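You operate a simulated robot arm through the tools that you are given. There is no shell and no other tool. Be economical: measure what you need, move in short steps, check, and stop when the job is done.

Carry out the task below with a simulated robot arm. There is one attempt and no reset: what you move stays moved.

TASK
Take the clothes peg from the rubber mat and leave it on the collar tray. Then put one of the balloon weights from the table top on top of the grey pad.
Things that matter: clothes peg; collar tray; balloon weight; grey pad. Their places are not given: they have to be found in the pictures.

It is judged by the outcome, as a careful person would: the job done as asked, and still so three seconds after it is handed in. It fails if anything else is knocked over, pushed out of place, dropped, spilled or broken.

THE ROBOT
A 7-joint arm with a two-finger parallel gripper, fixed in place. Base frame: the origin is at the foot of the arm, x ahead of it, y to its left, z up; the work surface is at about z = 0.88. Lengths are in m, angles in rad, forces in N, time in s.
With the tool pointing down near the work surface it reaches from about 0.24 to 0.68 m from the base axis. Its first joint turns from -1.152 to 1.152 rad. Payload 2.4 kg.
Tool frame: the origin (TCP) lies between the finger pads and is the grasp point; the fingertips stand 0.03 m ahead of it; z points along the fingers, y is the line along which they close. The gripper opens to 0.094 m. The fingers are 0.028 m wide and 0.01 m thick; the gripper's body (0.05 by 0.096 m) begins 0.055 m behind the TCP.
Orientation is that of the tool frame in the base frame, as a unit quaternion [x, y, z, w]. With the fingers straight down and closing along the base's y, the tool's x points along the base's -x, its y along +y and its z along -z.

THE INTERFACE
- The arm moves only by the tool move_arm. Its argument "increments" is a list of rows, each an object (a shift or turn left out is 0, a gripper value left out holds the last) with "delta_rot": the turn, a rotation vector about the base's x, y, z in rad, a list of three; "slide": the shift along the base's x, y, z in m, a list of three; "grip": the finger opening in m, from 0 to 0.094. In form: [{"delta_rot": [wx, wy, wz], "slide": [tx, ty, tz], "grip": grip}, ...]. A call has 1 to 10 rows; each row shifts and turns the commanded pose from where the row before left it. A row lasts 0.2 s, in which the tool goes at most 0.05 m and 0.15 rad; a call with a longer step from one row to the next is refused whole, and so is a gripper value outside its range. A pose out of reach is approached as far as the arm can. The call stops where the force on the tool passes 40 N (or 10 N more than at its start, if that is more) or the arm is blocked; 0.2 s more then pass. The fingers move at their own pace (about 0.153 m/s each) and stop on an object; they squeeze with about 40 N. The grip force told is the motor's: it shows also when the fingers shut on nothing. Time passes only in rows, and 0.2 s behind the last, so rows that do not move let the fingers close. It gives the time, the measured TCP pose, the force on the tool (base axes), the opening and the grip force at its end, in the units of the frame above (readings bear some noise), and new pictures: "show" is both (left out), scene, wrist or none.
- Cameras (640 x 400 px; columns grow to the right, rows downward): "scene" is fixed at [0.049, 0.4836, 1.4454]; the picture's right is [-0.63, -0.78, 0.00], its down [-0.44, 0.35, -0.83] and it looks along [0.64, -0.52, -0.56] (base axes); focal length 299 px, centre (320, 200). "wrist" rides on the gripper at [-0.037, 0, -0.058] in the tool frame; the picture's right is [0.00, -1.00, 0.00], its down [0.97, 0.00, -0.24] and it looks along [0.24, 0.00, 0.97] (tool axes); focal length 218 px, centre (320, 200).
- point_at(camera, pixels): there is no depth. For up to 12 entries [column, row, z] of the newest picture of that camera ("zoom" is the newest enlarged one), the place [x, y] in the base frame at which the ray of that pixel passes the height z, good to about 0.003 m. No time passes.
- inspect(camera, box): a new picture of the part [left, top, right, bottom] of that camera's present view, enlarged. No time passes.
- close_job(): hands the job in; it is judged then, once.

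Work in short steps. Measure before you move; look again where a grasp or a placing could have gone wrong, and mend it. You have 80 turns and 120 pictures in all, the two below and enlarged ones among them. Open the gripper and draw the arm clear of the work before you hand the job in, unless the task says otherwise; then end with one line.

The tools are called after "Request:" as name(argument=value, ...) on one line, values as JSON. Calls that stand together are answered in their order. move_arm: Moves the arm, as the interface text tells. Its arguments: {"type":"object","properties":{"increments":{"type":"array","items":{"type":"object","properties":{"delta_rot":{"type":"array","items":{"type":"number"}},"slide":{"type":"array","items":{"type":"number"}},"grip":{"type":"number"}}}},"show":{"type":"string","enum":["both","scene","wrist","none"]}},"required":["increments"]} The other tools are called the same way: point_at (camera, pixels) gives the place at which the rays of pixels pass given heights; inspect (camera, box) takes an enlarged picture of a part of a camera's view; close_job () hands the job in.

At the start:

```text
t: 0.0
ee_pos: [0.3371, 0.049, 1.194]
orientation: [0.0, 1.0, 0.0, -0.001]
force: [-0.2, 1.1, 0.6]
gripper_width: 0.0939
grip_force: 0.0
```

scene: 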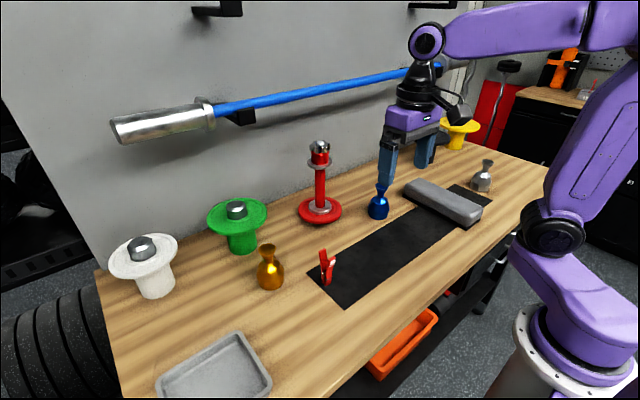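
wrist: 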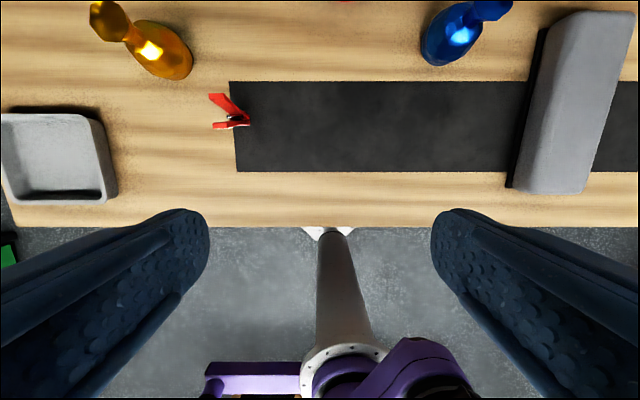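

I see the red peg at the mat's left end, the grey tray at lower left, the grey pad on the mat, and gold, blue and silver weights. I'll enlarge the key parts and measure.

Request:
inspect(camera="scene", box=[220, 220, 380, 320])

Request:
inspect(camera="wrist", box=[80, 0, 272, 120])

Request:
inspect(camera="scene", box=[360, 140, 520, 240])

Request:
point_at(camera="wrist", pixels=[[228, 110, 0.89], [236, 118, 0.89], [218, 96, 0.92], [215, 126, 0.89], [172, 65, 0.9], [444, 50, 0.9], [50, 155, 0.885], [5, 205, 0.89], [118, 192, 0.89], [100, 115, 0.9], [575, 100, 0.92], [545, 190, 0.92]])

Request:
point_at(camera="scene", pixels=[[327, 284, 0.885], [326, 268, 0.91], [270, 285, 0.88], [378, 215, 0.88], [158, 390, 0.9], [270, 382, 0.9], [236, 333, 0.9], [215, 375, 0.885], [405, 190, 0.92], [462, 218, 0.92], [482, 208, 0.92], [424, 180, 0.92]])

```text
4.00 times, centred on (300, 270) of scene
```

zoom: 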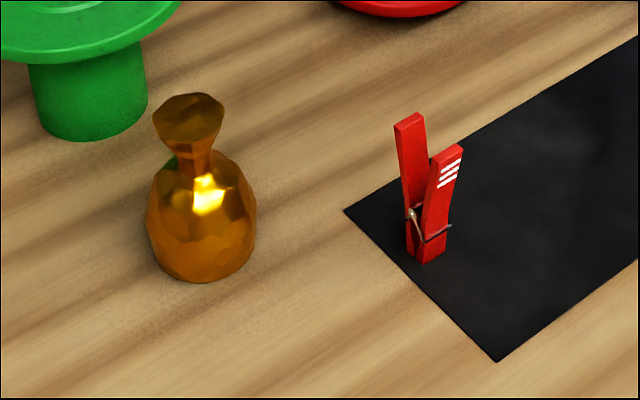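

```text
3.33 times, centred on (176, 60) of wrist
```

zoom: 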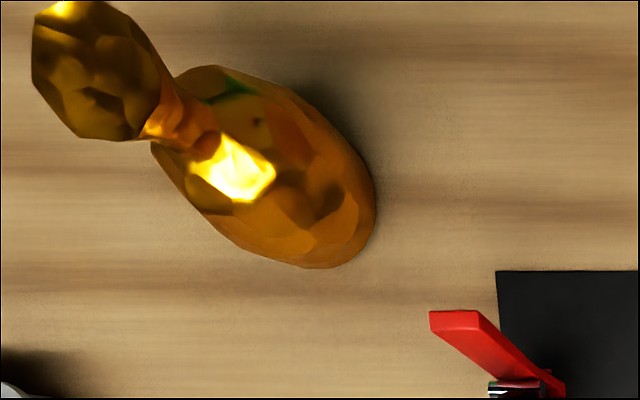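

```text
4.00 times, centred on (440, 190) of scene
```

zoom: 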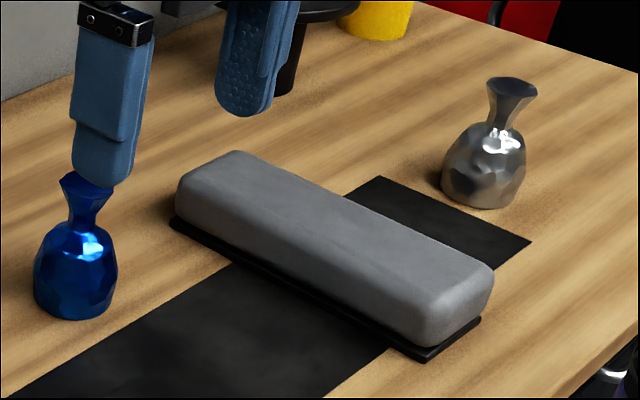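

```text
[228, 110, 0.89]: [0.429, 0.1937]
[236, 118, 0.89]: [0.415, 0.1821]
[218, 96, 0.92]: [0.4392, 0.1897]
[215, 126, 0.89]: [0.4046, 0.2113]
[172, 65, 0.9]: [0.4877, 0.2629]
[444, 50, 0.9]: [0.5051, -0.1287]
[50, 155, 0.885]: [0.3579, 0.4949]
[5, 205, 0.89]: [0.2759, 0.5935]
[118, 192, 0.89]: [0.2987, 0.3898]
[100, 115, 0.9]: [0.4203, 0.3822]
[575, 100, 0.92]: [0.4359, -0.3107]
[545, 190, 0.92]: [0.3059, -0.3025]
```

```text
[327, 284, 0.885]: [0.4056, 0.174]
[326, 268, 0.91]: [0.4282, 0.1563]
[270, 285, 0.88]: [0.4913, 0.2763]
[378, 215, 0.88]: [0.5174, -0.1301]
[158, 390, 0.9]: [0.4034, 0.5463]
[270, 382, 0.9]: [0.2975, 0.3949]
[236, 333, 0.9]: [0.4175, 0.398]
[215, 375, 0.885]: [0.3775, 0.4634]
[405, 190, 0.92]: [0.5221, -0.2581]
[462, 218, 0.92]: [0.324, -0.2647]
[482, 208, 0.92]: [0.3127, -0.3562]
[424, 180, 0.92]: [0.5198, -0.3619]
```

The peg stands upright with its legs in a V, its foot at about (0.406, 0.175). I'll go over it at a safe height to see how it is turned.

Request:
move_arm(increments=[{"slide": [0.013, 0.043, -0.01]}, {"slide": [0.013, 0.043, -0.02]}, {"slide": [0.014, 0.043, -0.02]}, {"slide": [0, 0, -0.03]}, {}])

```text
t: 1.2
ee_pos: [0.3775, 0.177, 1.1157]
orientation: [0.0, 1.0, 0.0, 0.0]
force: [0.2, 0.5, -0.4]
gripper_width: 0.094
grip_force: 0.2
```

scene: 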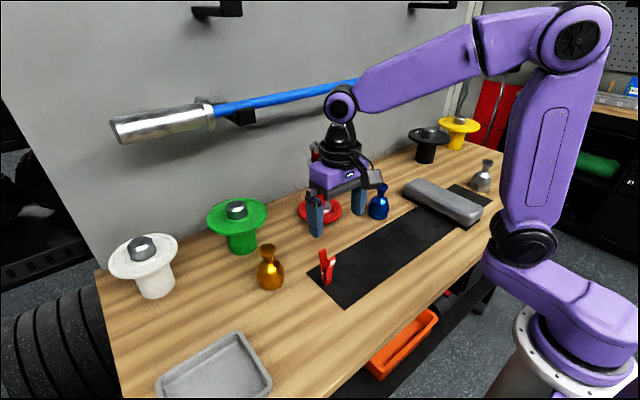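
wrist: 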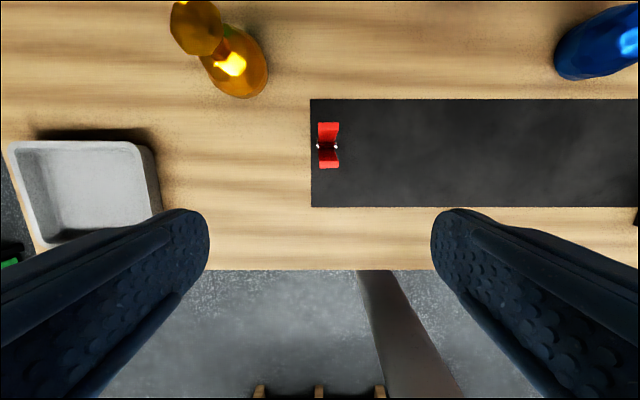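

The V opens along base x, so the present finger line (y) closes on the peg's flat sides. I'll measure the peg (328, 145) and the tray.

Request:
inspect(camera="wrist", box=[280, 100, 376, 190])

Request:
point_at(camera="wrist", pixels=[[328, 146, 0.91], [328, 146, 0.885], [328, 123, 0.95], [328, 167, 0.95], [320, 146, 0.91], [337, 146, 0.91], [90, 185, 0.885], [15, 145, 0.91], [150, 150, 0.91], [40, 240, 0.91]])

Request:
point_at(camera="scene", pixels=[[324, 249, 0.94], [334, 259, 0.94], [324, 249, 0.95], [334, 259, 0.95], [324, 249, 0.96], [327, 284, 0.885]])

```text
4.44 times, centred on (328, 145) of wrist
```

zoom: 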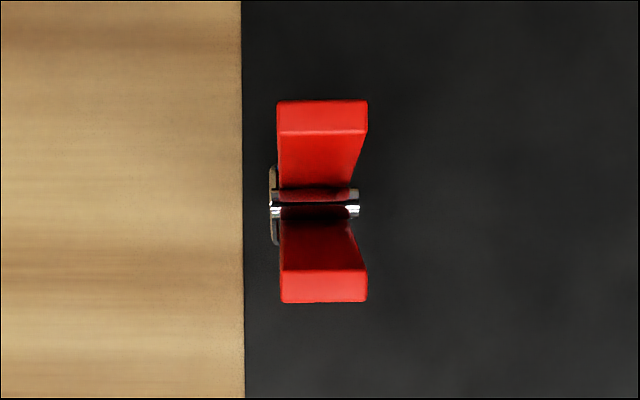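

```text
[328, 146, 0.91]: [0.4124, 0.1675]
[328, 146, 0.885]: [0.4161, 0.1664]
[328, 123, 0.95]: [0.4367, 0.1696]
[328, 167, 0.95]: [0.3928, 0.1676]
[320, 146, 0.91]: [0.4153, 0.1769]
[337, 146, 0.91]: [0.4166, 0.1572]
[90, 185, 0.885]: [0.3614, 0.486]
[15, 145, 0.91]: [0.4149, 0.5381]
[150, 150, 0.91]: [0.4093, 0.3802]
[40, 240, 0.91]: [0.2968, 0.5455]
```

```text
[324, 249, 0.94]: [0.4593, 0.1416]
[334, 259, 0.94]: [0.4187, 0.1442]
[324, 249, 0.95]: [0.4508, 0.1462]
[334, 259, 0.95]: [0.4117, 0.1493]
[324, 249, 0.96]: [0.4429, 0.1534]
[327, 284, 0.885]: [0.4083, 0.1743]
```

The peg is about 0.018 m thick with its centre near (0.412, 0.168), its top near 0.97. I'll centre over it, narrow the opening a little and go down to TCP z 0.935.

Request:
move_arm(increments=[{"slide": [0.034, -0.009, 0], "grip": 0.07}, {"slide": [0, 0, -0.04]}, {"slide": [0, 0, -0.04]}, {"slide": [0, 0, -0.02]}, {}])

```text
t: 2.4
ee_pos: [0.41, 0.1706, 1.0153]
orientation: [-0.001, 1.0, 0.001, 0.0]
force: [0.1, -0.5, 0.2]
gripper_width: 0.0701
grip_force: 0.1
```

scene: 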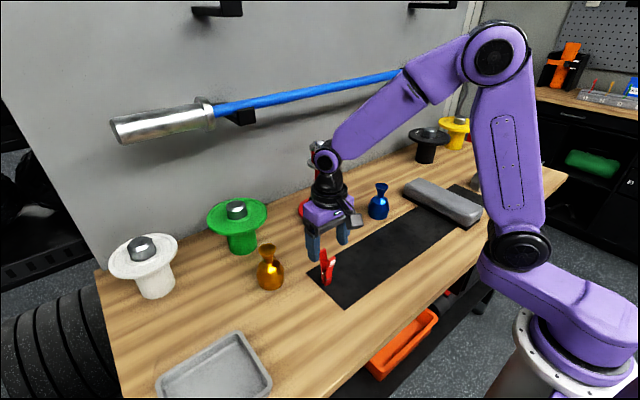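
wrist: 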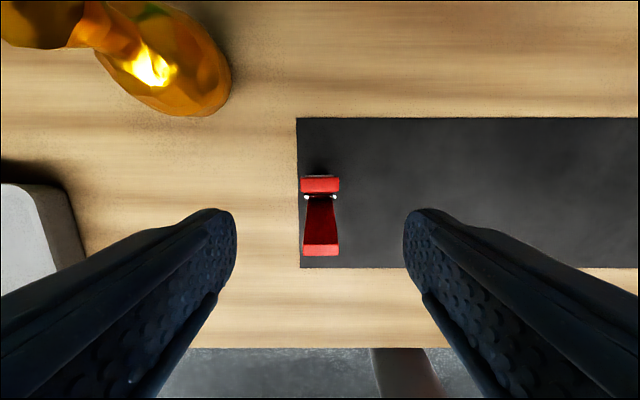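

The peg is centred between the fingers in y (column 320). I'll check its place in x.

Request:
point_at(camera="wrist", pixels=[[320, 178, 0.96], [320, 250, 0.96], [320, 196, 0.91], [320, 180, 0.94], [320, 250, 0.94]])

Request:
inspect(camera="scene", box=[280, 220, 376, 300])

```text
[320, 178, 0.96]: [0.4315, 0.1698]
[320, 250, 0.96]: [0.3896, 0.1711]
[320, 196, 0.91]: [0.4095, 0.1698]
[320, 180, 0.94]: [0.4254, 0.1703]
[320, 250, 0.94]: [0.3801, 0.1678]
```

```text
5.00 times, centred on (328, 260) of scene
```

zoom: 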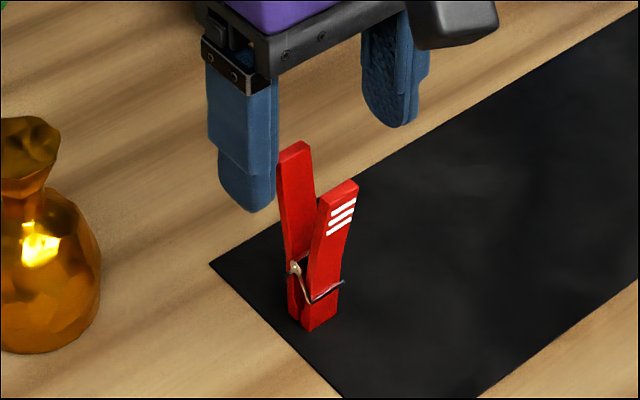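

TCP x matches the peg's centre (0.410). I'll lower to z≈0.93 and close.

Request:
move_arm(increments=[{"slide": [0, 0, -0.03]}, {"slide": [0, 0, -0.03]}, {"slide": [0, 0, -0.025]}, {}, {"grip": 0.0}, {}, {}])

```text
t: 4.0
ee_pos: [0.4081, 0.1681, 0.9298]
orientation: [0.0, 1.0, 0.0, 0.0]
force: [-0.1, -0.1, -1.1]
gripper_width: 0.0238
grip_force: 39.8
```

scene: 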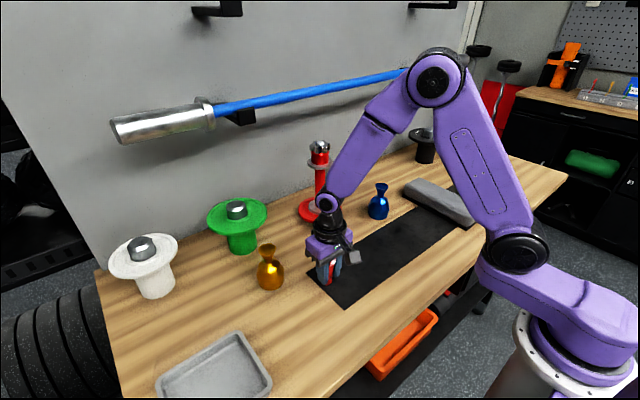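
wrist: 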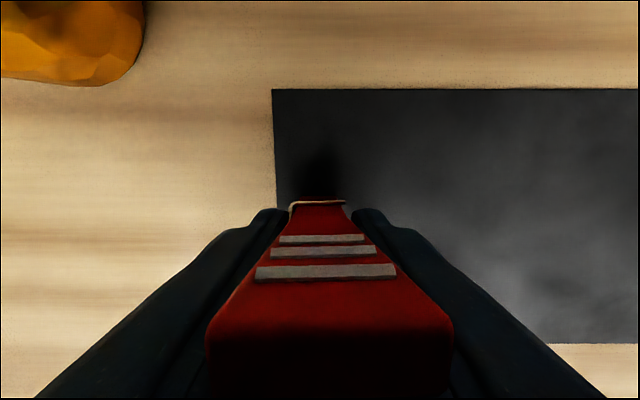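

The peg is held (opening 0.024, 40 N). I'll lift it and carry it towards the tray, whose centre is about (0.355, 0.465).

Request:
move_arm(increments=[{"slide": [0, 0, 0.03]}, {"slide": [0, 0, 0.04]}, {"slide": [0, 0, 0.045]}, {"slide": [-0.01, 0.04, 0.01]}, {"slide": [-0.01, 0.045, 0]}, {"slide": [-0.01, 0.045, 0]}, {"slide": [-0.01, 0.045, 0]}, {"slide": [-0.01, 0.045, 0]}, {"slide": [0, 0.045, 0]}, {}])

```text
t: 6.2
ee_pos: [0.3611, 0.4358, 1.054]
orientation: [0.001, 1.0, 0.0, -0.001]
force: [-0.1, 0.6, 0.5]
gripper_width: 0.0237
grip_force: 40.4
```

scene: 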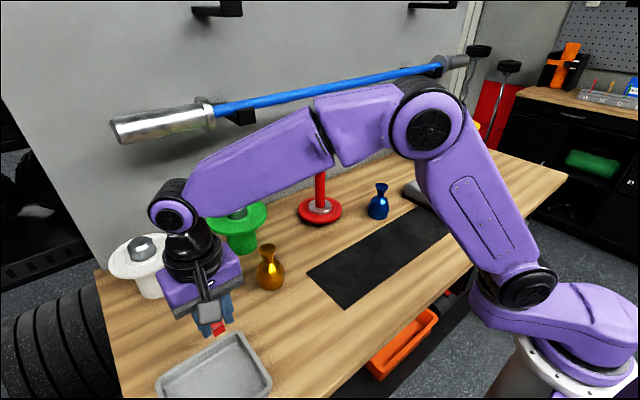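
wrist: 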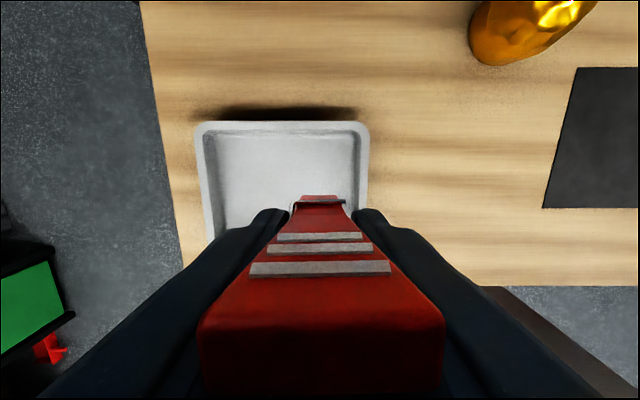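

The tray's rim shows at columns 198–368 and rows 122 down. I'll measure its place from here.

Request:
point_at(camera="wrist", pixels=[[198, 127, 0.905], [367, 127, 0.905], [206, 238, 0.905], [222, 140, 0.888], [352, 140, 0.888], [225, 222, 0.888]])

Request:
point_at(camera="scene", pixels=[[237, 333, 0.905], [271, 380, 0.905], [158, 382, 0.905], [234, 347, 0.888], [258, 382, 0.888], [172, 393, 0.888]])

```text
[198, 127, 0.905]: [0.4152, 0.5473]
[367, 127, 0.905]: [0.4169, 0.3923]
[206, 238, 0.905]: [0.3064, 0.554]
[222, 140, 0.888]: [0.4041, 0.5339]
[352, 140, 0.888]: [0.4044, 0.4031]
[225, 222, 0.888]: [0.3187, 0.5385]
```

```text
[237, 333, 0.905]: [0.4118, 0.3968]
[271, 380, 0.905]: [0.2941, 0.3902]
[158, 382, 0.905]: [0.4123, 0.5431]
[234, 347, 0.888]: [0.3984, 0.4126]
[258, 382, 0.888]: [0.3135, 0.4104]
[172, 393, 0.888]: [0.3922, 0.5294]
```

Tray centre is (0.355, 0.468). I'll move over it and descend in stages.

Request:
move_arm(increments=[{"slide": [-0.006, 0.032, 0]}, {"slide": [0, 0, -0.03]}, {"slide": [0, 0, -0.04]}, {"slide": [0, 0, -0.03]}, {}])

```text
t: 7.4
ee_pos: [0.3552, 0.4676, 0.953]
orientation: [0.0, 1.0, 0.001, 0.0]
force: [-0.3, 0.3, -0.3]
gripper_width: 0.0236
grip_force: 40.0
```

scene: 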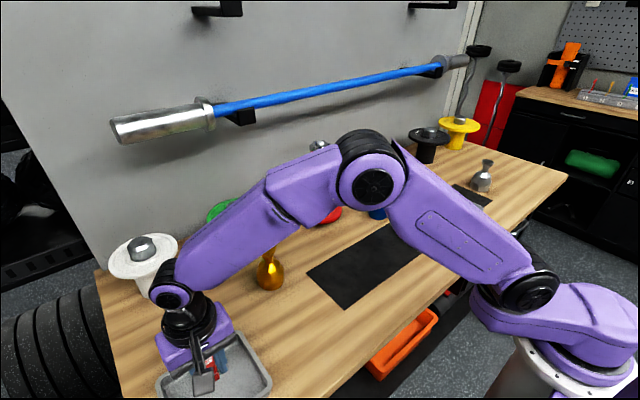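
wrist: 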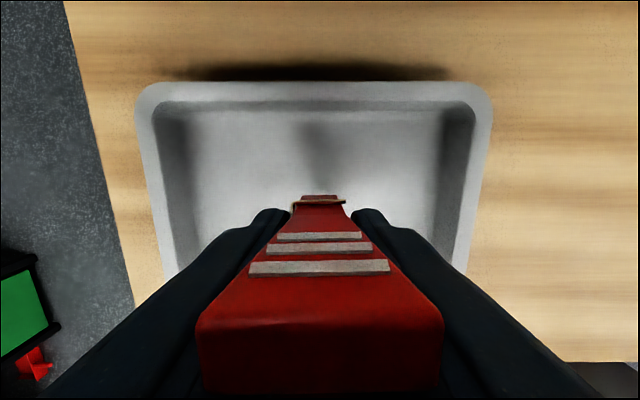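

The peg is over the middle of the tray. I'll creep down in millimetres, watching the force.

Request:
move_arm(increments=[{"slide": [0, 0, -0.006]}, {"slide": [0, 0, -0.004]}, {"slide": [0, 0, -0.003]}, {}], show="none")

```text
t: 8.4
ee_pos: [0.3559, 0.4665, 0.9403]
orientation: [0.0, 1.0, 0.0, 0.0]
force: [0.1, 0.0, -0.4]
gripper_width: 0.0235
grip_force: 40.2
```

No contact yet at z 0.940; I go on in 2 mm steps.

Request:
move_arm(increments=[{"slide": [0, 0, -0.002]}, {"slide": [0, 0, -0.002]}, {}], show="none")

Request:
move_arm(increments=[{"slide": [0, 0, -0.002]}, {}], show="wrist")

```text
t: 9.2
ee_pos: [0.3533, 0.4667, 0.9361]
orientation: [0.0, 1.0, 0.0, -0.001]
force: [0.2, 0.0, 0.0]
gripper_width: 0.0236
grip_force: 39.5
```

```text
t: 9.8
ee_pos: [0.3539, 0.4666, 0.9359]
orientation: [0.0, 1.0, 0.0, 0.0]
force: [-0.1, 0.4, -0.5]
gripper_width: 0.0235
grip_force: 39.7
```

wrist: 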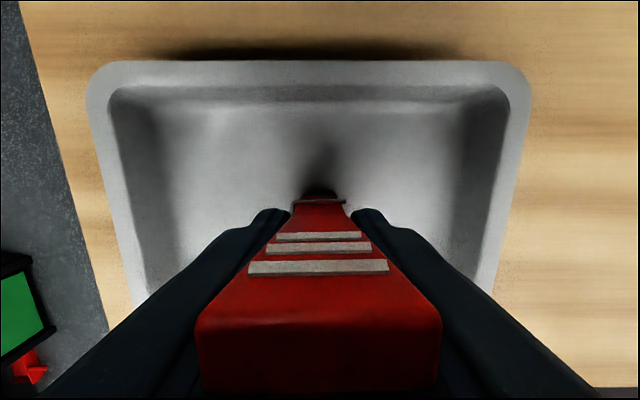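

Request:
move_arm(increments=[{"slide": [0, 0, -0.002]}, {}], show="none")

Request:
move_arm(increments=[{"slide": [0, 0, -0.002]}, {}], show="none")

```text
t: 10.4
ee_pos: [0.3541, 0.4666, 0.9345]
orientation: [0.001, 1.0, 0.002, 0.0]
force: [-2.8, -2.4, 17.5]
gripper_width: 0.0233
grip_force: 39.7
```

```text
t: 11.0
ee_pos: [0.3548, 0.467, 0.9328]
orientation: [0.001, 1.0, 0.002, 0.002]
force: [-1.6, -1.0, 31.8]
gripper_width: 0.0237
grip_force: 40.0
```

The peg now stands on the tray floor (upward force 17 to 32 N). I'll ease off 3 mm, open gently, and draw up.

Request:
move_arm(increments=[{"slide": [0, 0, 0.003]}, {}, {"grip": 0.035}, {"grip": 0.05}, {}, {}])

```text
t: 12.4
ee_pos: [0.3542, 0.4656, 0.9325]
orientation: [0.0, 1.0, 0.0, 0.0]
force: [-0.1, 0.0, 0.2]
gripper_width: 0.0499
grip_force: 0.1
```

scene: 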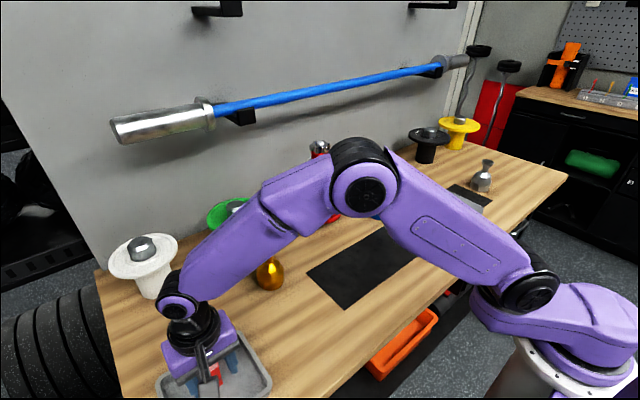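
wrist: 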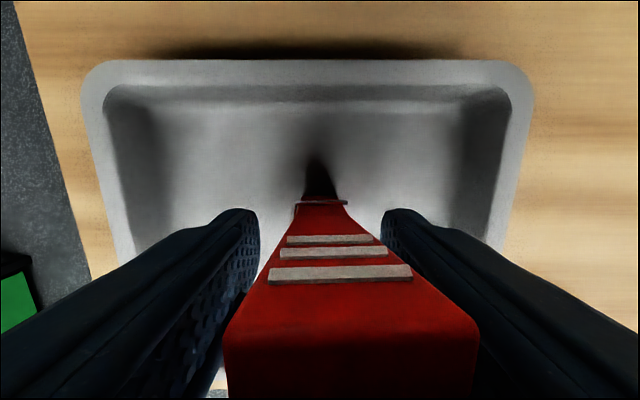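

The peg stands free between the fingers. I'll open a little wider and rise straight up.

Request:
move_arm(increments=[{"grip": 0.065}, {}, {"slide": [0, 0, 0.02]}, {"slide": [0, 0, 0.035]}, {"slide": [0, 0, 0.045]}, {"slide": [0, 0, 0.045]}, {}])

```text
t: 14.0
ee_pos: [0.3544, 0.4641, 1.0806]
orientation: [0.0, 1.0, 0.0, 0.0]
force: [0.1, -0.1, 0.1]
gripper_width: 0.0646
grip_force: 0.1
```

scene: 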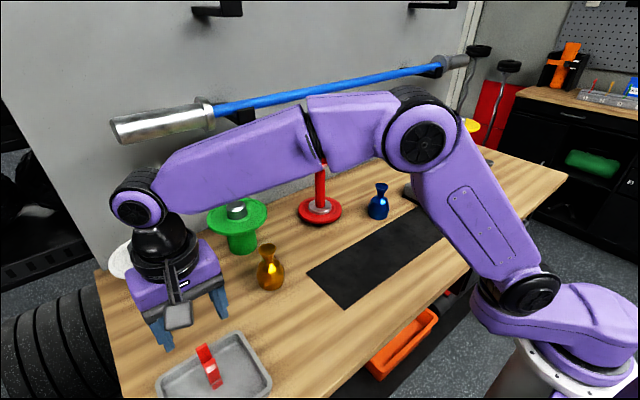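
wrist: 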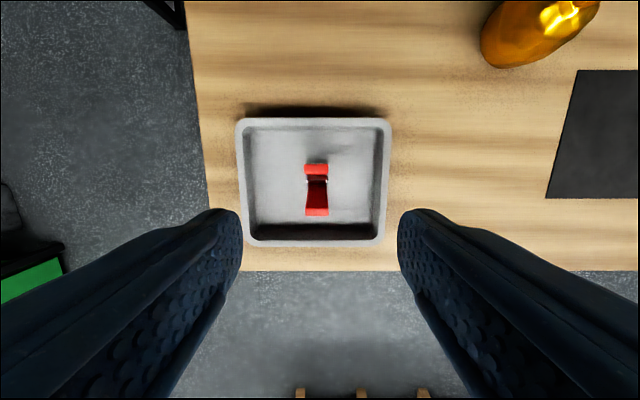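

The peg stands in the tray. Next I go for the blue weight, which is nearest the pad; I'll carry the open gripper over it at height.

Request:
move_arm(increments=[{"slide": [0.01, -0.045, 0.02]}, {"slide": [0.01, -0.045, 0.015]}, {"slide": [0.01, -0.047, 0.01]}, {"slide": [0.01, -0.047, 0]}, {"slide": [0.01, -0.047, 0]}, {"slide": [0.01, -0.047, 0]}, {"slide": [0.01, -0.047, 0]}, {"slide": [0.01, -0.047, 0]}, {"slide": [0.01, -0.047, 0]}, {"slide": [0.01, -0.047, 0], "grip": 0.09}], show="none")

Request:
move_arm(increments=[{"slide": [0.01, -0.045, 0]}, {"slide": [0, -0.045, 0]}, {"slide": [0, -0.035, 0]}, {}])

```text
refused: row 1 steps farther than a row can; nothing moved
```

```text
t: 15.0
ee_pos: [0.364, 0.3427, 1.081]
orientation: [0.0, 1.0, 0.0, 0.0]
force: [0.2, 0.4, 0.3]
gripper_width: 0.0652
grip_force: 0.2
```

scene: 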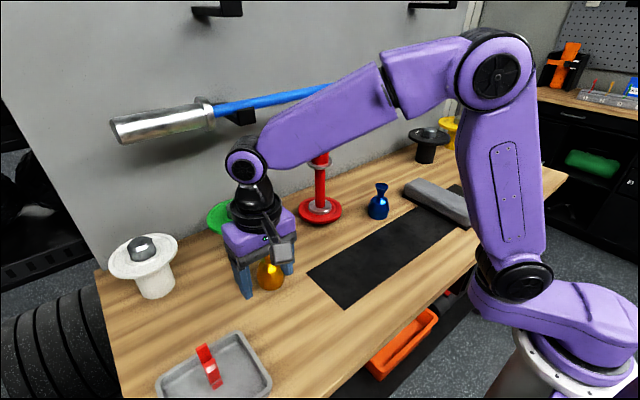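
wrist: 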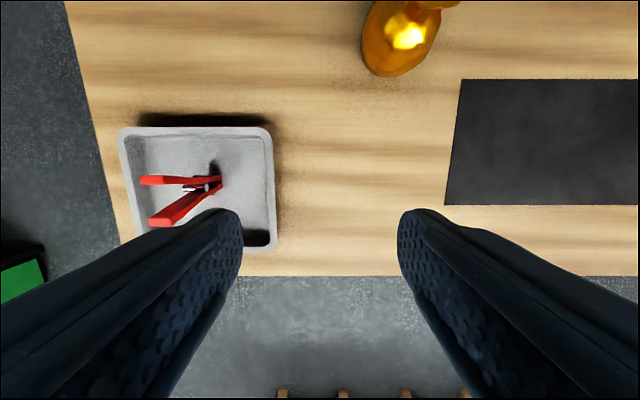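

Only the second move ran; the arm is at (0.364, 0.343) and clear of things. I'll rise and go on with shorter steps.

Request:
move_arm(increments=[{"slide": [0, 0, 0.045]}, {"slide": [0.008, -0.046, 0]}, {"slide": [0.008, -0.046, 0]}, {"slide": [0.008, -0.046, 0]}, {"slide": [0.008, -0.046, 0]}, {"slide": [0.008, -0.046, 0]}, {"slide": [0.008, -0.046, 0]}, {"slide": [0.008, -0.046, 0]}, {"slide": [0.008, -0.046, 0]}, {"slide": [0.008, -0.046, 0], "grip": 0.085}], show="none")

Request:
move_arm(increments=[{"slide": [0.02, -0.044, 0]}, {}])

```text
t: 17.2
ee_pos: [0.4352, -0.0725, 1.1207]
orientation: [0.0, 1.0, 0.0, 0.0]
force: [-0.3, 0.6, -0.6]
gripper_width: 0.0852
grip_force: 0.1
```

```text
t: 17.8
ee_pos: [0.4567, -0.118, 1.1206]
orientation: [0.0, 1.0, 0.0, 0.0]
force: [-0.7, -0.3, 0.2]
gripper_width: 0.085
grip_force: 0.0
```

scene: 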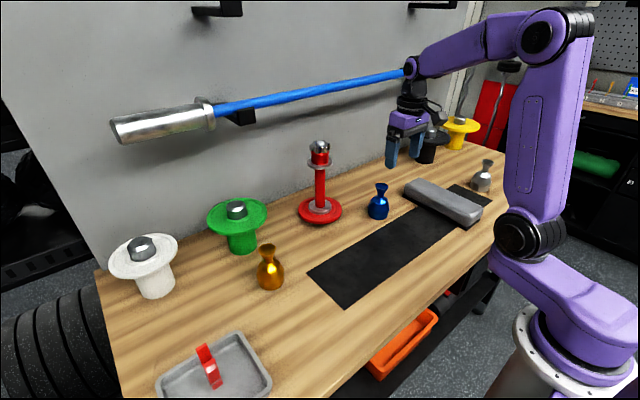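
wrist: 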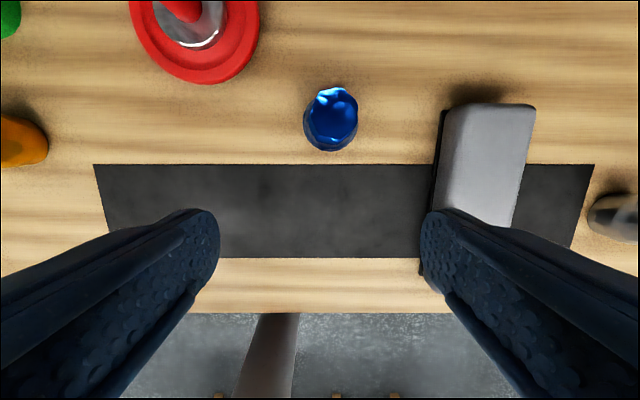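

Blue weight at (330, 120), red stand's foot to the left and the pad to the right. I'll measure it and the gaps.

Request:
point_at(camera="wrist", pixels=[[330, 124, 0.9], [337, 107, 0.95], [305, 122, 0.9], [358, 118, 0.9], [331, 151, 0.885], [258, 40, 0.89], [437, 112, 0.89], [446, 108, 0.93], [534, 108, 0.93], [512, 225, 0.93], [430, 210, 0.93]])

Request:
point_at(camera="scene", pixels=[[378, 217, 0.88], [382, 185, 0.95], [382, 185, 0.96], [382, 185, 0.97], [368, 207, 0.9], [389, 207, 0.9], [405, 186, 0.92], [462, 218, 0.92], [482, 207, 0.92], [424, 180, 0.92], [443, 196, 0.93]])

Request:
inspect(camera="scene", box=[350, 160, 510, 240])

```text
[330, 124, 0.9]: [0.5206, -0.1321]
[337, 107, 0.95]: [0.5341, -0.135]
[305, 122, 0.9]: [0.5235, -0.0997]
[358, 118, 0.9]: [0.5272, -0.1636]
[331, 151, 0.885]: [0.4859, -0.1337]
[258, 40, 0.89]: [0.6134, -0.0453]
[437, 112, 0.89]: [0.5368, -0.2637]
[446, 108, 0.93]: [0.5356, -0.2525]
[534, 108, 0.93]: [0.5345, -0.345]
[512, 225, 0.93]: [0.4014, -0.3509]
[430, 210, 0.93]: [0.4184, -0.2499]
```

```text
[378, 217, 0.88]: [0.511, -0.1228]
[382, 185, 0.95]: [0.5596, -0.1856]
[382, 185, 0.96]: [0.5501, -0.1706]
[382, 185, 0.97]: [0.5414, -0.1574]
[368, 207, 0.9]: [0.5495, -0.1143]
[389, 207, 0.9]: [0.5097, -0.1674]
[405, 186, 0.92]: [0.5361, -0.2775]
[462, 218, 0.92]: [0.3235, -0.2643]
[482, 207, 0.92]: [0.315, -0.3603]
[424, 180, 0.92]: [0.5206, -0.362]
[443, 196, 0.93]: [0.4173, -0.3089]
```

```text
4.00 times, centred on (430, 200) of scene
```

zoom: 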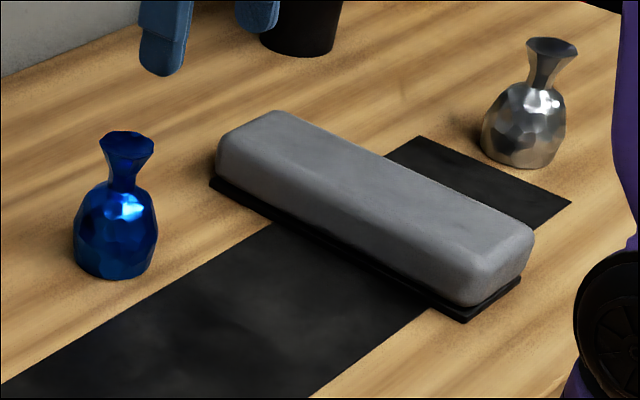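

Blue weight: centre about (0.526, −0.1325), 0.06 wide, top near z 0.987. I'll centre over it, open fully, and come down to z 1.05 to check.

Request:
move_arm(increments=[{"slide": [0.035, -0.007, 0], "grip": 0.094}, {"slide": [0.034, -0.0075, 0]}, {"slide": [0, 0, -0.035]}, {"slide": [0, 0, -0.035]}, {}])

```text
t: 19.0
ee_pos: [0.527, -0.1293, 1.0527]
orientation: [0.0, 1.0, -0.001, 0.001]
force: [-0.3, 0.4, -0.4]
gripper_width: 0.0942
grip_force: 0.0
```

scene: 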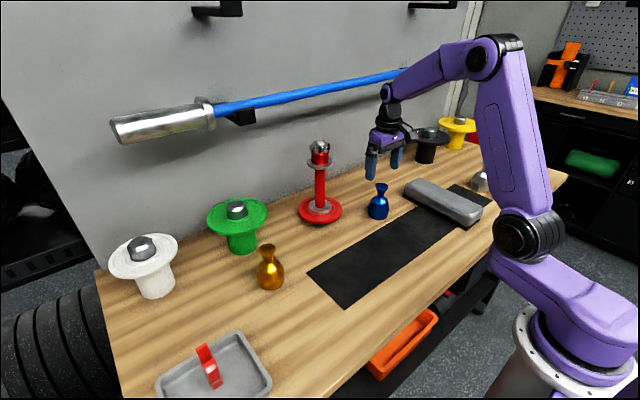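
wrist: 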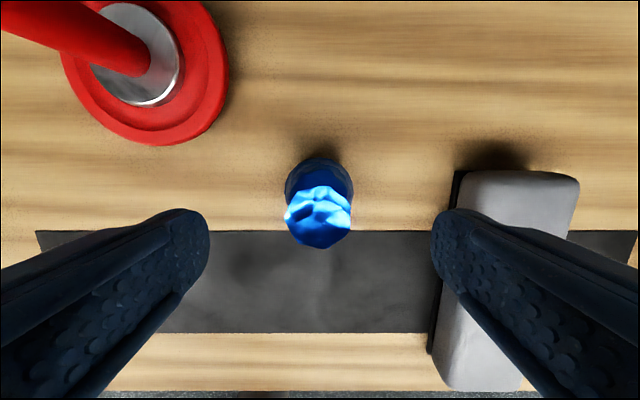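

The weight lies centred between the fingers (column 319). I'll check its centre from the flare (318, 218) and body (319, 187).

Request:
point_at(camera="wrist", pixels=[[318, 217, 0.985], [285, 187, 0.91], [353, 187, 0.91], [319, 158, 0.9], [456, 180, 0.885], [209, 215, 0.91], [229, 70, 0.89]])

Request:
inspect(camera="scene", box=[340, 140, 436, 230])

```text
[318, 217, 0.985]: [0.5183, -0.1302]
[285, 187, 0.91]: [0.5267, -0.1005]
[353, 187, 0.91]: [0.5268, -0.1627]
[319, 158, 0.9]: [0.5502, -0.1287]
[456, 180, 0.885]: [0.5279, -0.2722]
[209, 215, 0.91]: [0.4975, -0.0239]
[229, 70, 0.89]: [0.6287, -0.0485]
```

```text
4.44 times, centred on (388, 185) of scene
```

zoom: 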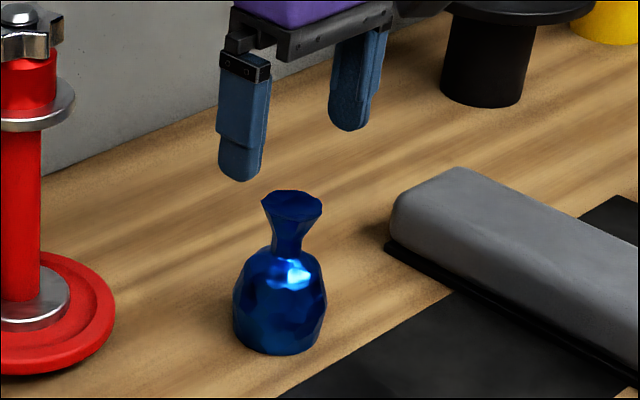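

Weight centre is about (0.521, −0.130). I'll shift 5 mm back and go down to about z 0.955, then look.

Request:
move_arm(increments=[{"slide": [-0.005, 0, -0.02]}, {"slide": [0, 0, -0.03]}, {"slide": [0, 0, -0.03]}, {"slide": [0, 0, -0.012]}, {}])

Request:
inspect(camera="scene", box=[340, 140, 436, 230])

```text
t: 20.2
ee_pos: [0.5193, -0.1322, 0.9607]
orientation: [0.0, 1.0, 0.0, 0.001]
force: [-0.5, 0.0, -0.9]
gripper_width: 0.0942
grip_force: 0.1
```

scene: 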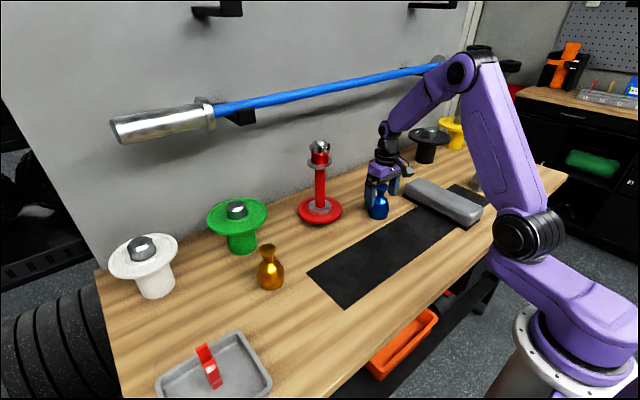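
wrist: 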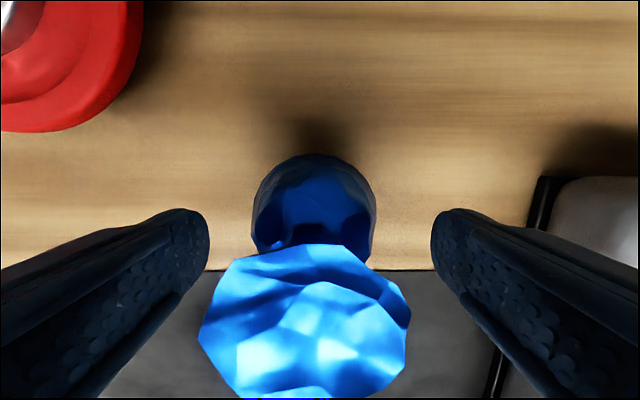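

```text
4.44 times, centred on (388, 185) of scene
```

zoom: 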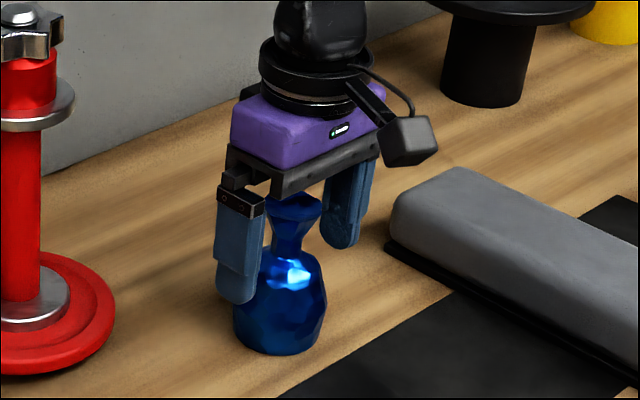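

Flare top sits about 0.03 m below the palm, centred. I'll go down in small steps to 0.943 and watch the force.

Request:
move_arm(increments=[{"slide": [0.001, 0, -0.008]}, {"slide": [0, 0, -0.006]}, {"slide": [0, 0, -0.005]}, {}])

Request:
inspect(camera="scene", box=[340, 140, 436, 230])

```text
t: 21.2
ee_pos: [0.5205, -0.1309, 0.9417]
orientation: [0.0, 1.0, -0.001, 0.001]
force: [-0.1, 0.8, 0.0]
gripper_width: 0.094
grip_force: 0.0
```

scene: 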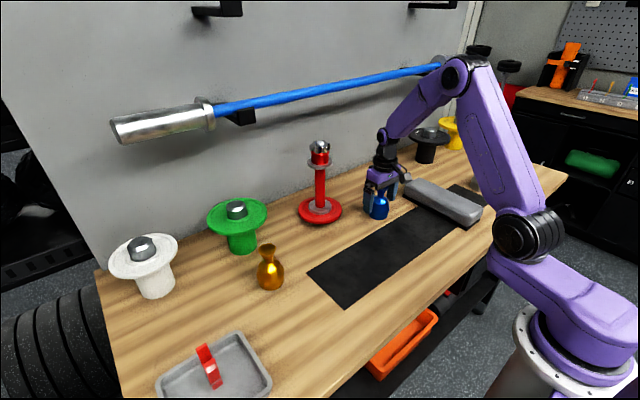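
wrist: 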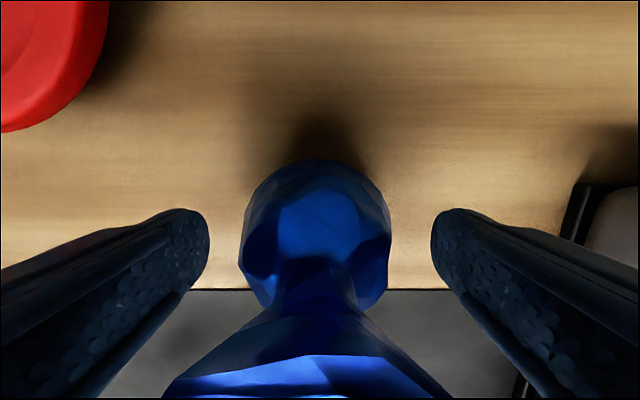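

```text
4.44 times, centred on (388, 185) of scene
```

zoom: 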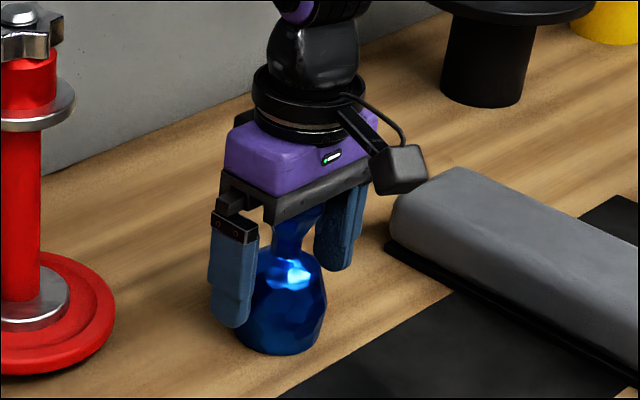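

No force, and the fingertips reach the body's widest part. I'll close.

Request:
move_arm(increments=[{"grip": 0.07}, {"grip": 0.05}, {"grip": 0.03}, {}, {}])

Request:
inspect(camera="scene", box=[340, 140, 436, 230])

```text
t: 22.4
ee_pos: [0.5196, -0.1301, 0.9424]
orientation: [0.0, 1.0, 0.0, 0.001]
force: [0.0, 0.1, -0.4]
gripper_width: 0.0561
grip_force: 39.4
```

scene: 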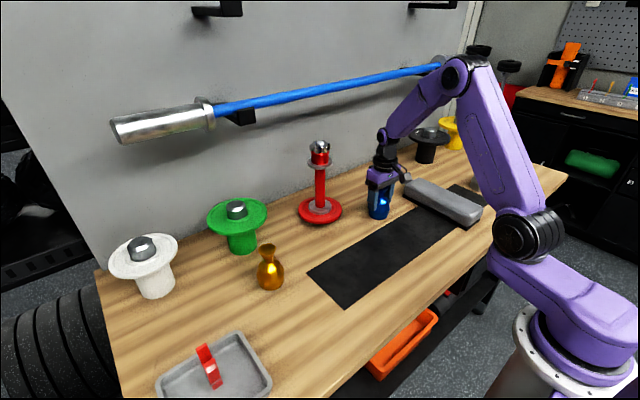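
wrist: 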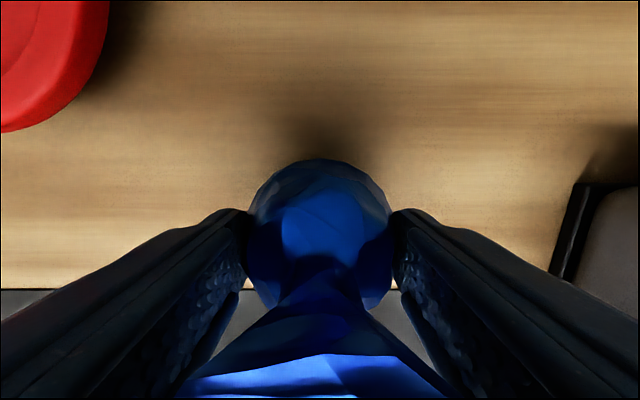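

```text
4.44 times, centred on (388, 185) of scene
```

zoom: 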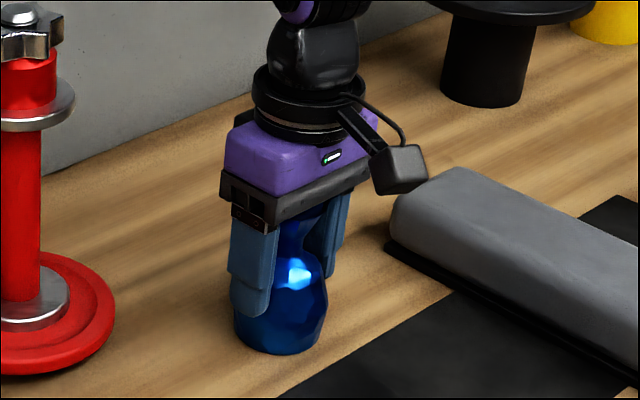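

It holds at 0.056 m with 39 N. I'll lift a little slowly and check that it does not slip.

Request:
move_arm(increments=[{"slide": [0, 0, 0.005]}, {"slide": [0, 0, 0.01]}, {"slide": [0, 0, 0.015]}, {}])

Request:
inspect(camera="scene", box=[340, 140, 436, 230])

```text
t: 23.4
ee_pos: [0.5224, -0.1303, 0.9712]
orientation: [-0.001, 1.0, 0.0, 0.0]
force: [-0.8, 0.1, 0.3]
gripper_width: 0.0301
grip_force: 0.1
```

scene: 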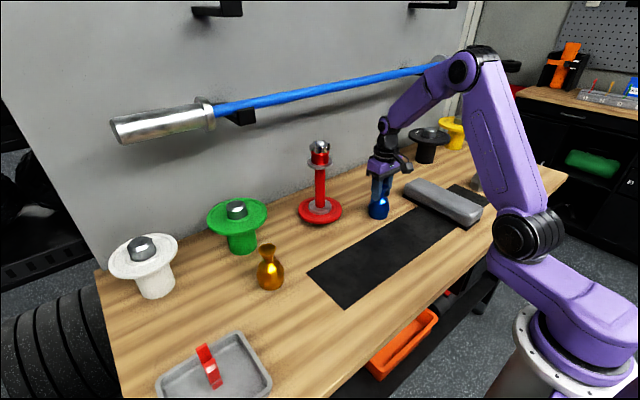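
wrist: 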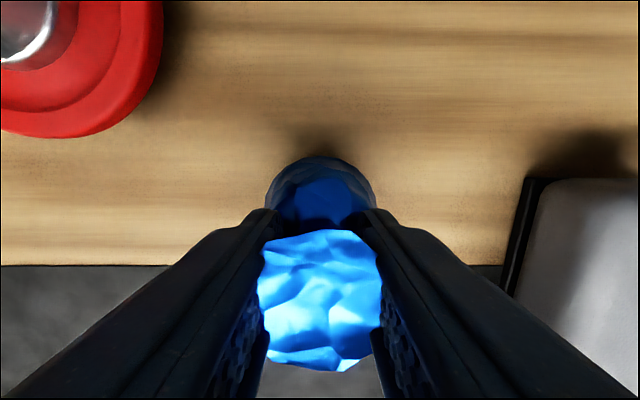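

```text
4.44 times, centred on (388, 185) of scene
```

zoom: 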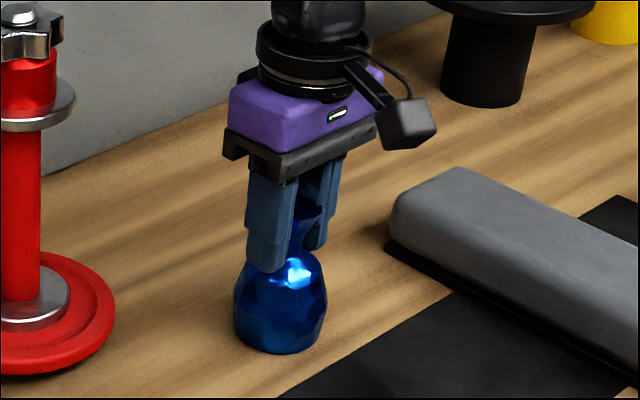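

The fingers slid up off the sloping shoulder; the weight still stands in its place. The fingers now straddle the neck and flare, so I'll grip the flare's rim instead: rise 8 mm and close fully.

Request:
move_arm(increments=[{"slide": [-0.001, 0, 0.008]}, {}, {"grip": 0.02}, {"grip": 0.0}, {}, {}])

Request:
inspect(camera="scene", box=[340, 140, 436, 230])

```text
t: 24.8
ee_pos: [0.521, -0.1325, 0.9794]
orientation: [0.0, 1.0, 0.0, 0.0]
force: [0.2, 1.3, 1.0]
gripper_width: 0.023
grip_force: 39.5
```

scene: 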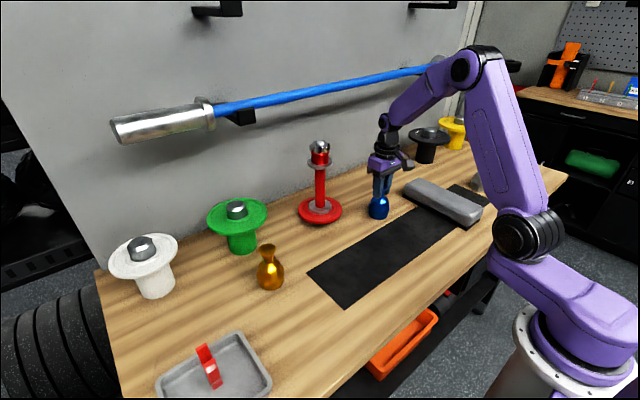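
wrist: 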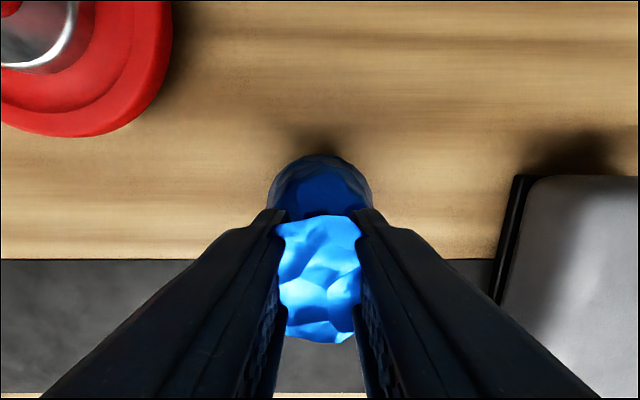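

```text
4.44 times, centred on (388, 185) of scene
```

zoom: 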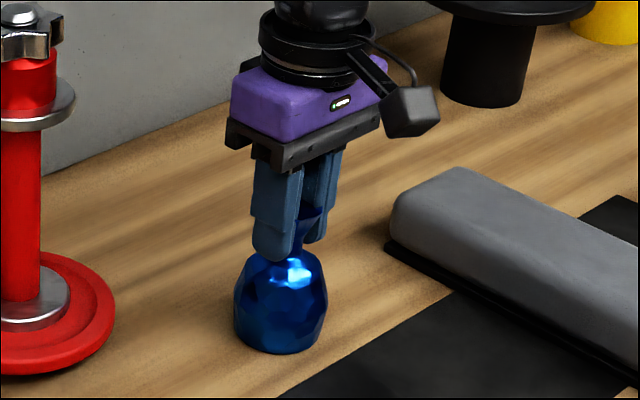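

The fingers hold at 0.023 m around neck and flare with 39 N. I'll lift 8 mm slowly to test.

Request:
move_arm(increments=[{"slide": [0, 0, 0.003]}, {"slide": [0, 0, 0.005]}, {}])

Request:
inspect(camera="scene", box=[340, 140, 436, 230])

```text
t: 25.6
ee_pos: [0.5212, -0.1316, 0.9871]
orientation: [0.0, 1.0, -0.001, 0.001]
force: [0.3, -0.7, -1.6]
gripper_width: 0.0229
grip_force: 40.5
```

scene: 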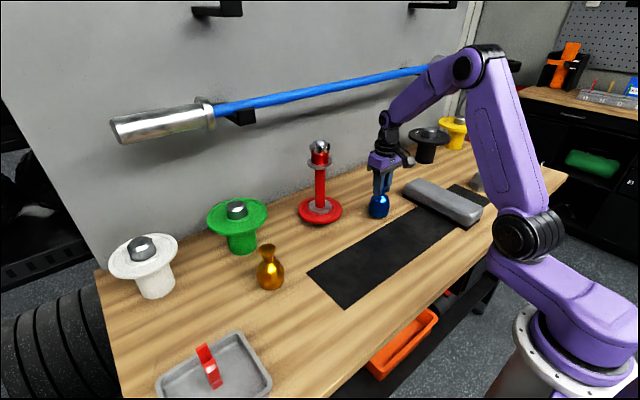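
wrist: 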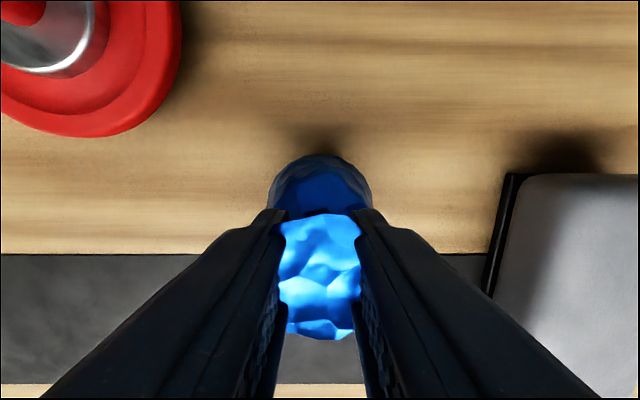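

```text
4.44 times, centred on (388, 185) of scene
```

zoom: 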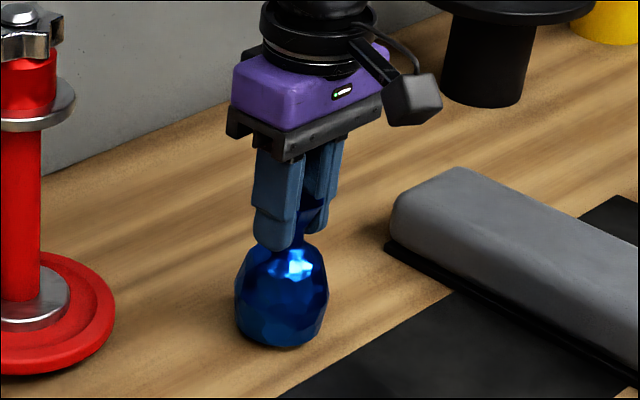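

The weight came up with the gripper, unchanged in the wrist view. I'll lift it on to about z 1.08.

Request:
move_arm(increments=[{"slide": [0, 0, 0.01]}, {"slide": [0, 0, 0.02]}, {"slide": [0, 0, 0.03]}, {"slide": [0, 0, 0.03]}, {}])

Request:
inspect(camera="scene", box=[360, 130, 488, 230])

Request:
point_at(camera="scene", pixels=[[405, 182, 0.93], [463, 217, 0.93], [482, 206, 0.93], [424, 179, 0.93]])

```text
t: 26.8
ee_pos: [0.5214, -0.1326, 1.0793]
orientation: [0.0, 1.0, 0.0, 0.0]
force: [0.5, 0.7, -2.0]
gripper_width: 0.023
grip_force: 40.3
```

scene: 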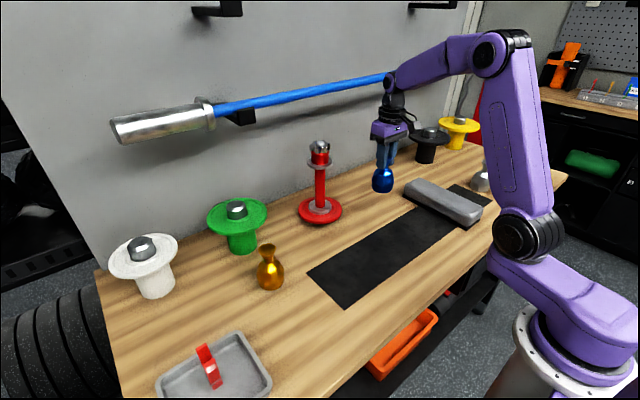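
wrist: 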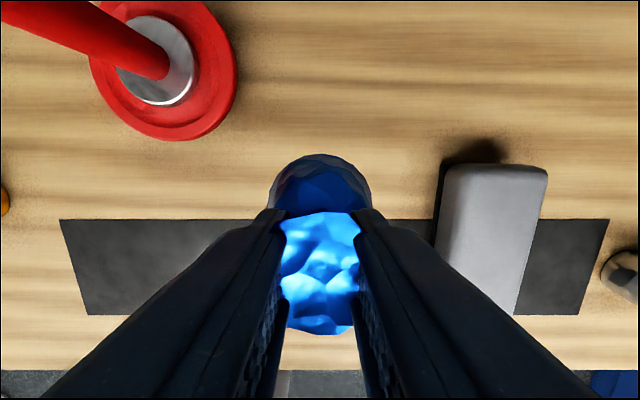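

```text
4.00 times, centred on (424, 180) of scene
```

zoom: 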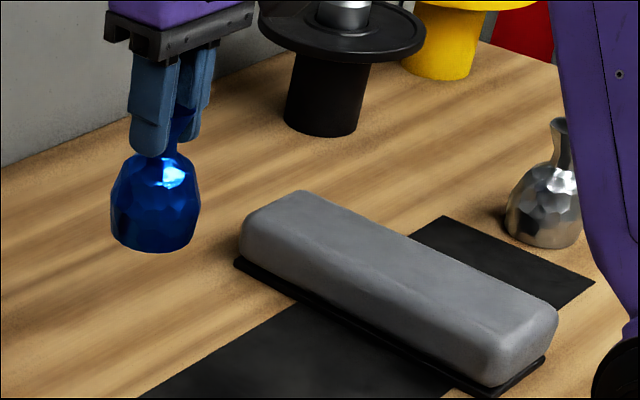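

```text
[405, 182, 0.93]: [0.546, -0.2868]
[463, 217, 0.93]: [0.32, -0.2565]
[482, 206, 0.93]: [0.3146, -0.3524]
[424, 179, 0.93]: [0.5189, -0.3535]
```

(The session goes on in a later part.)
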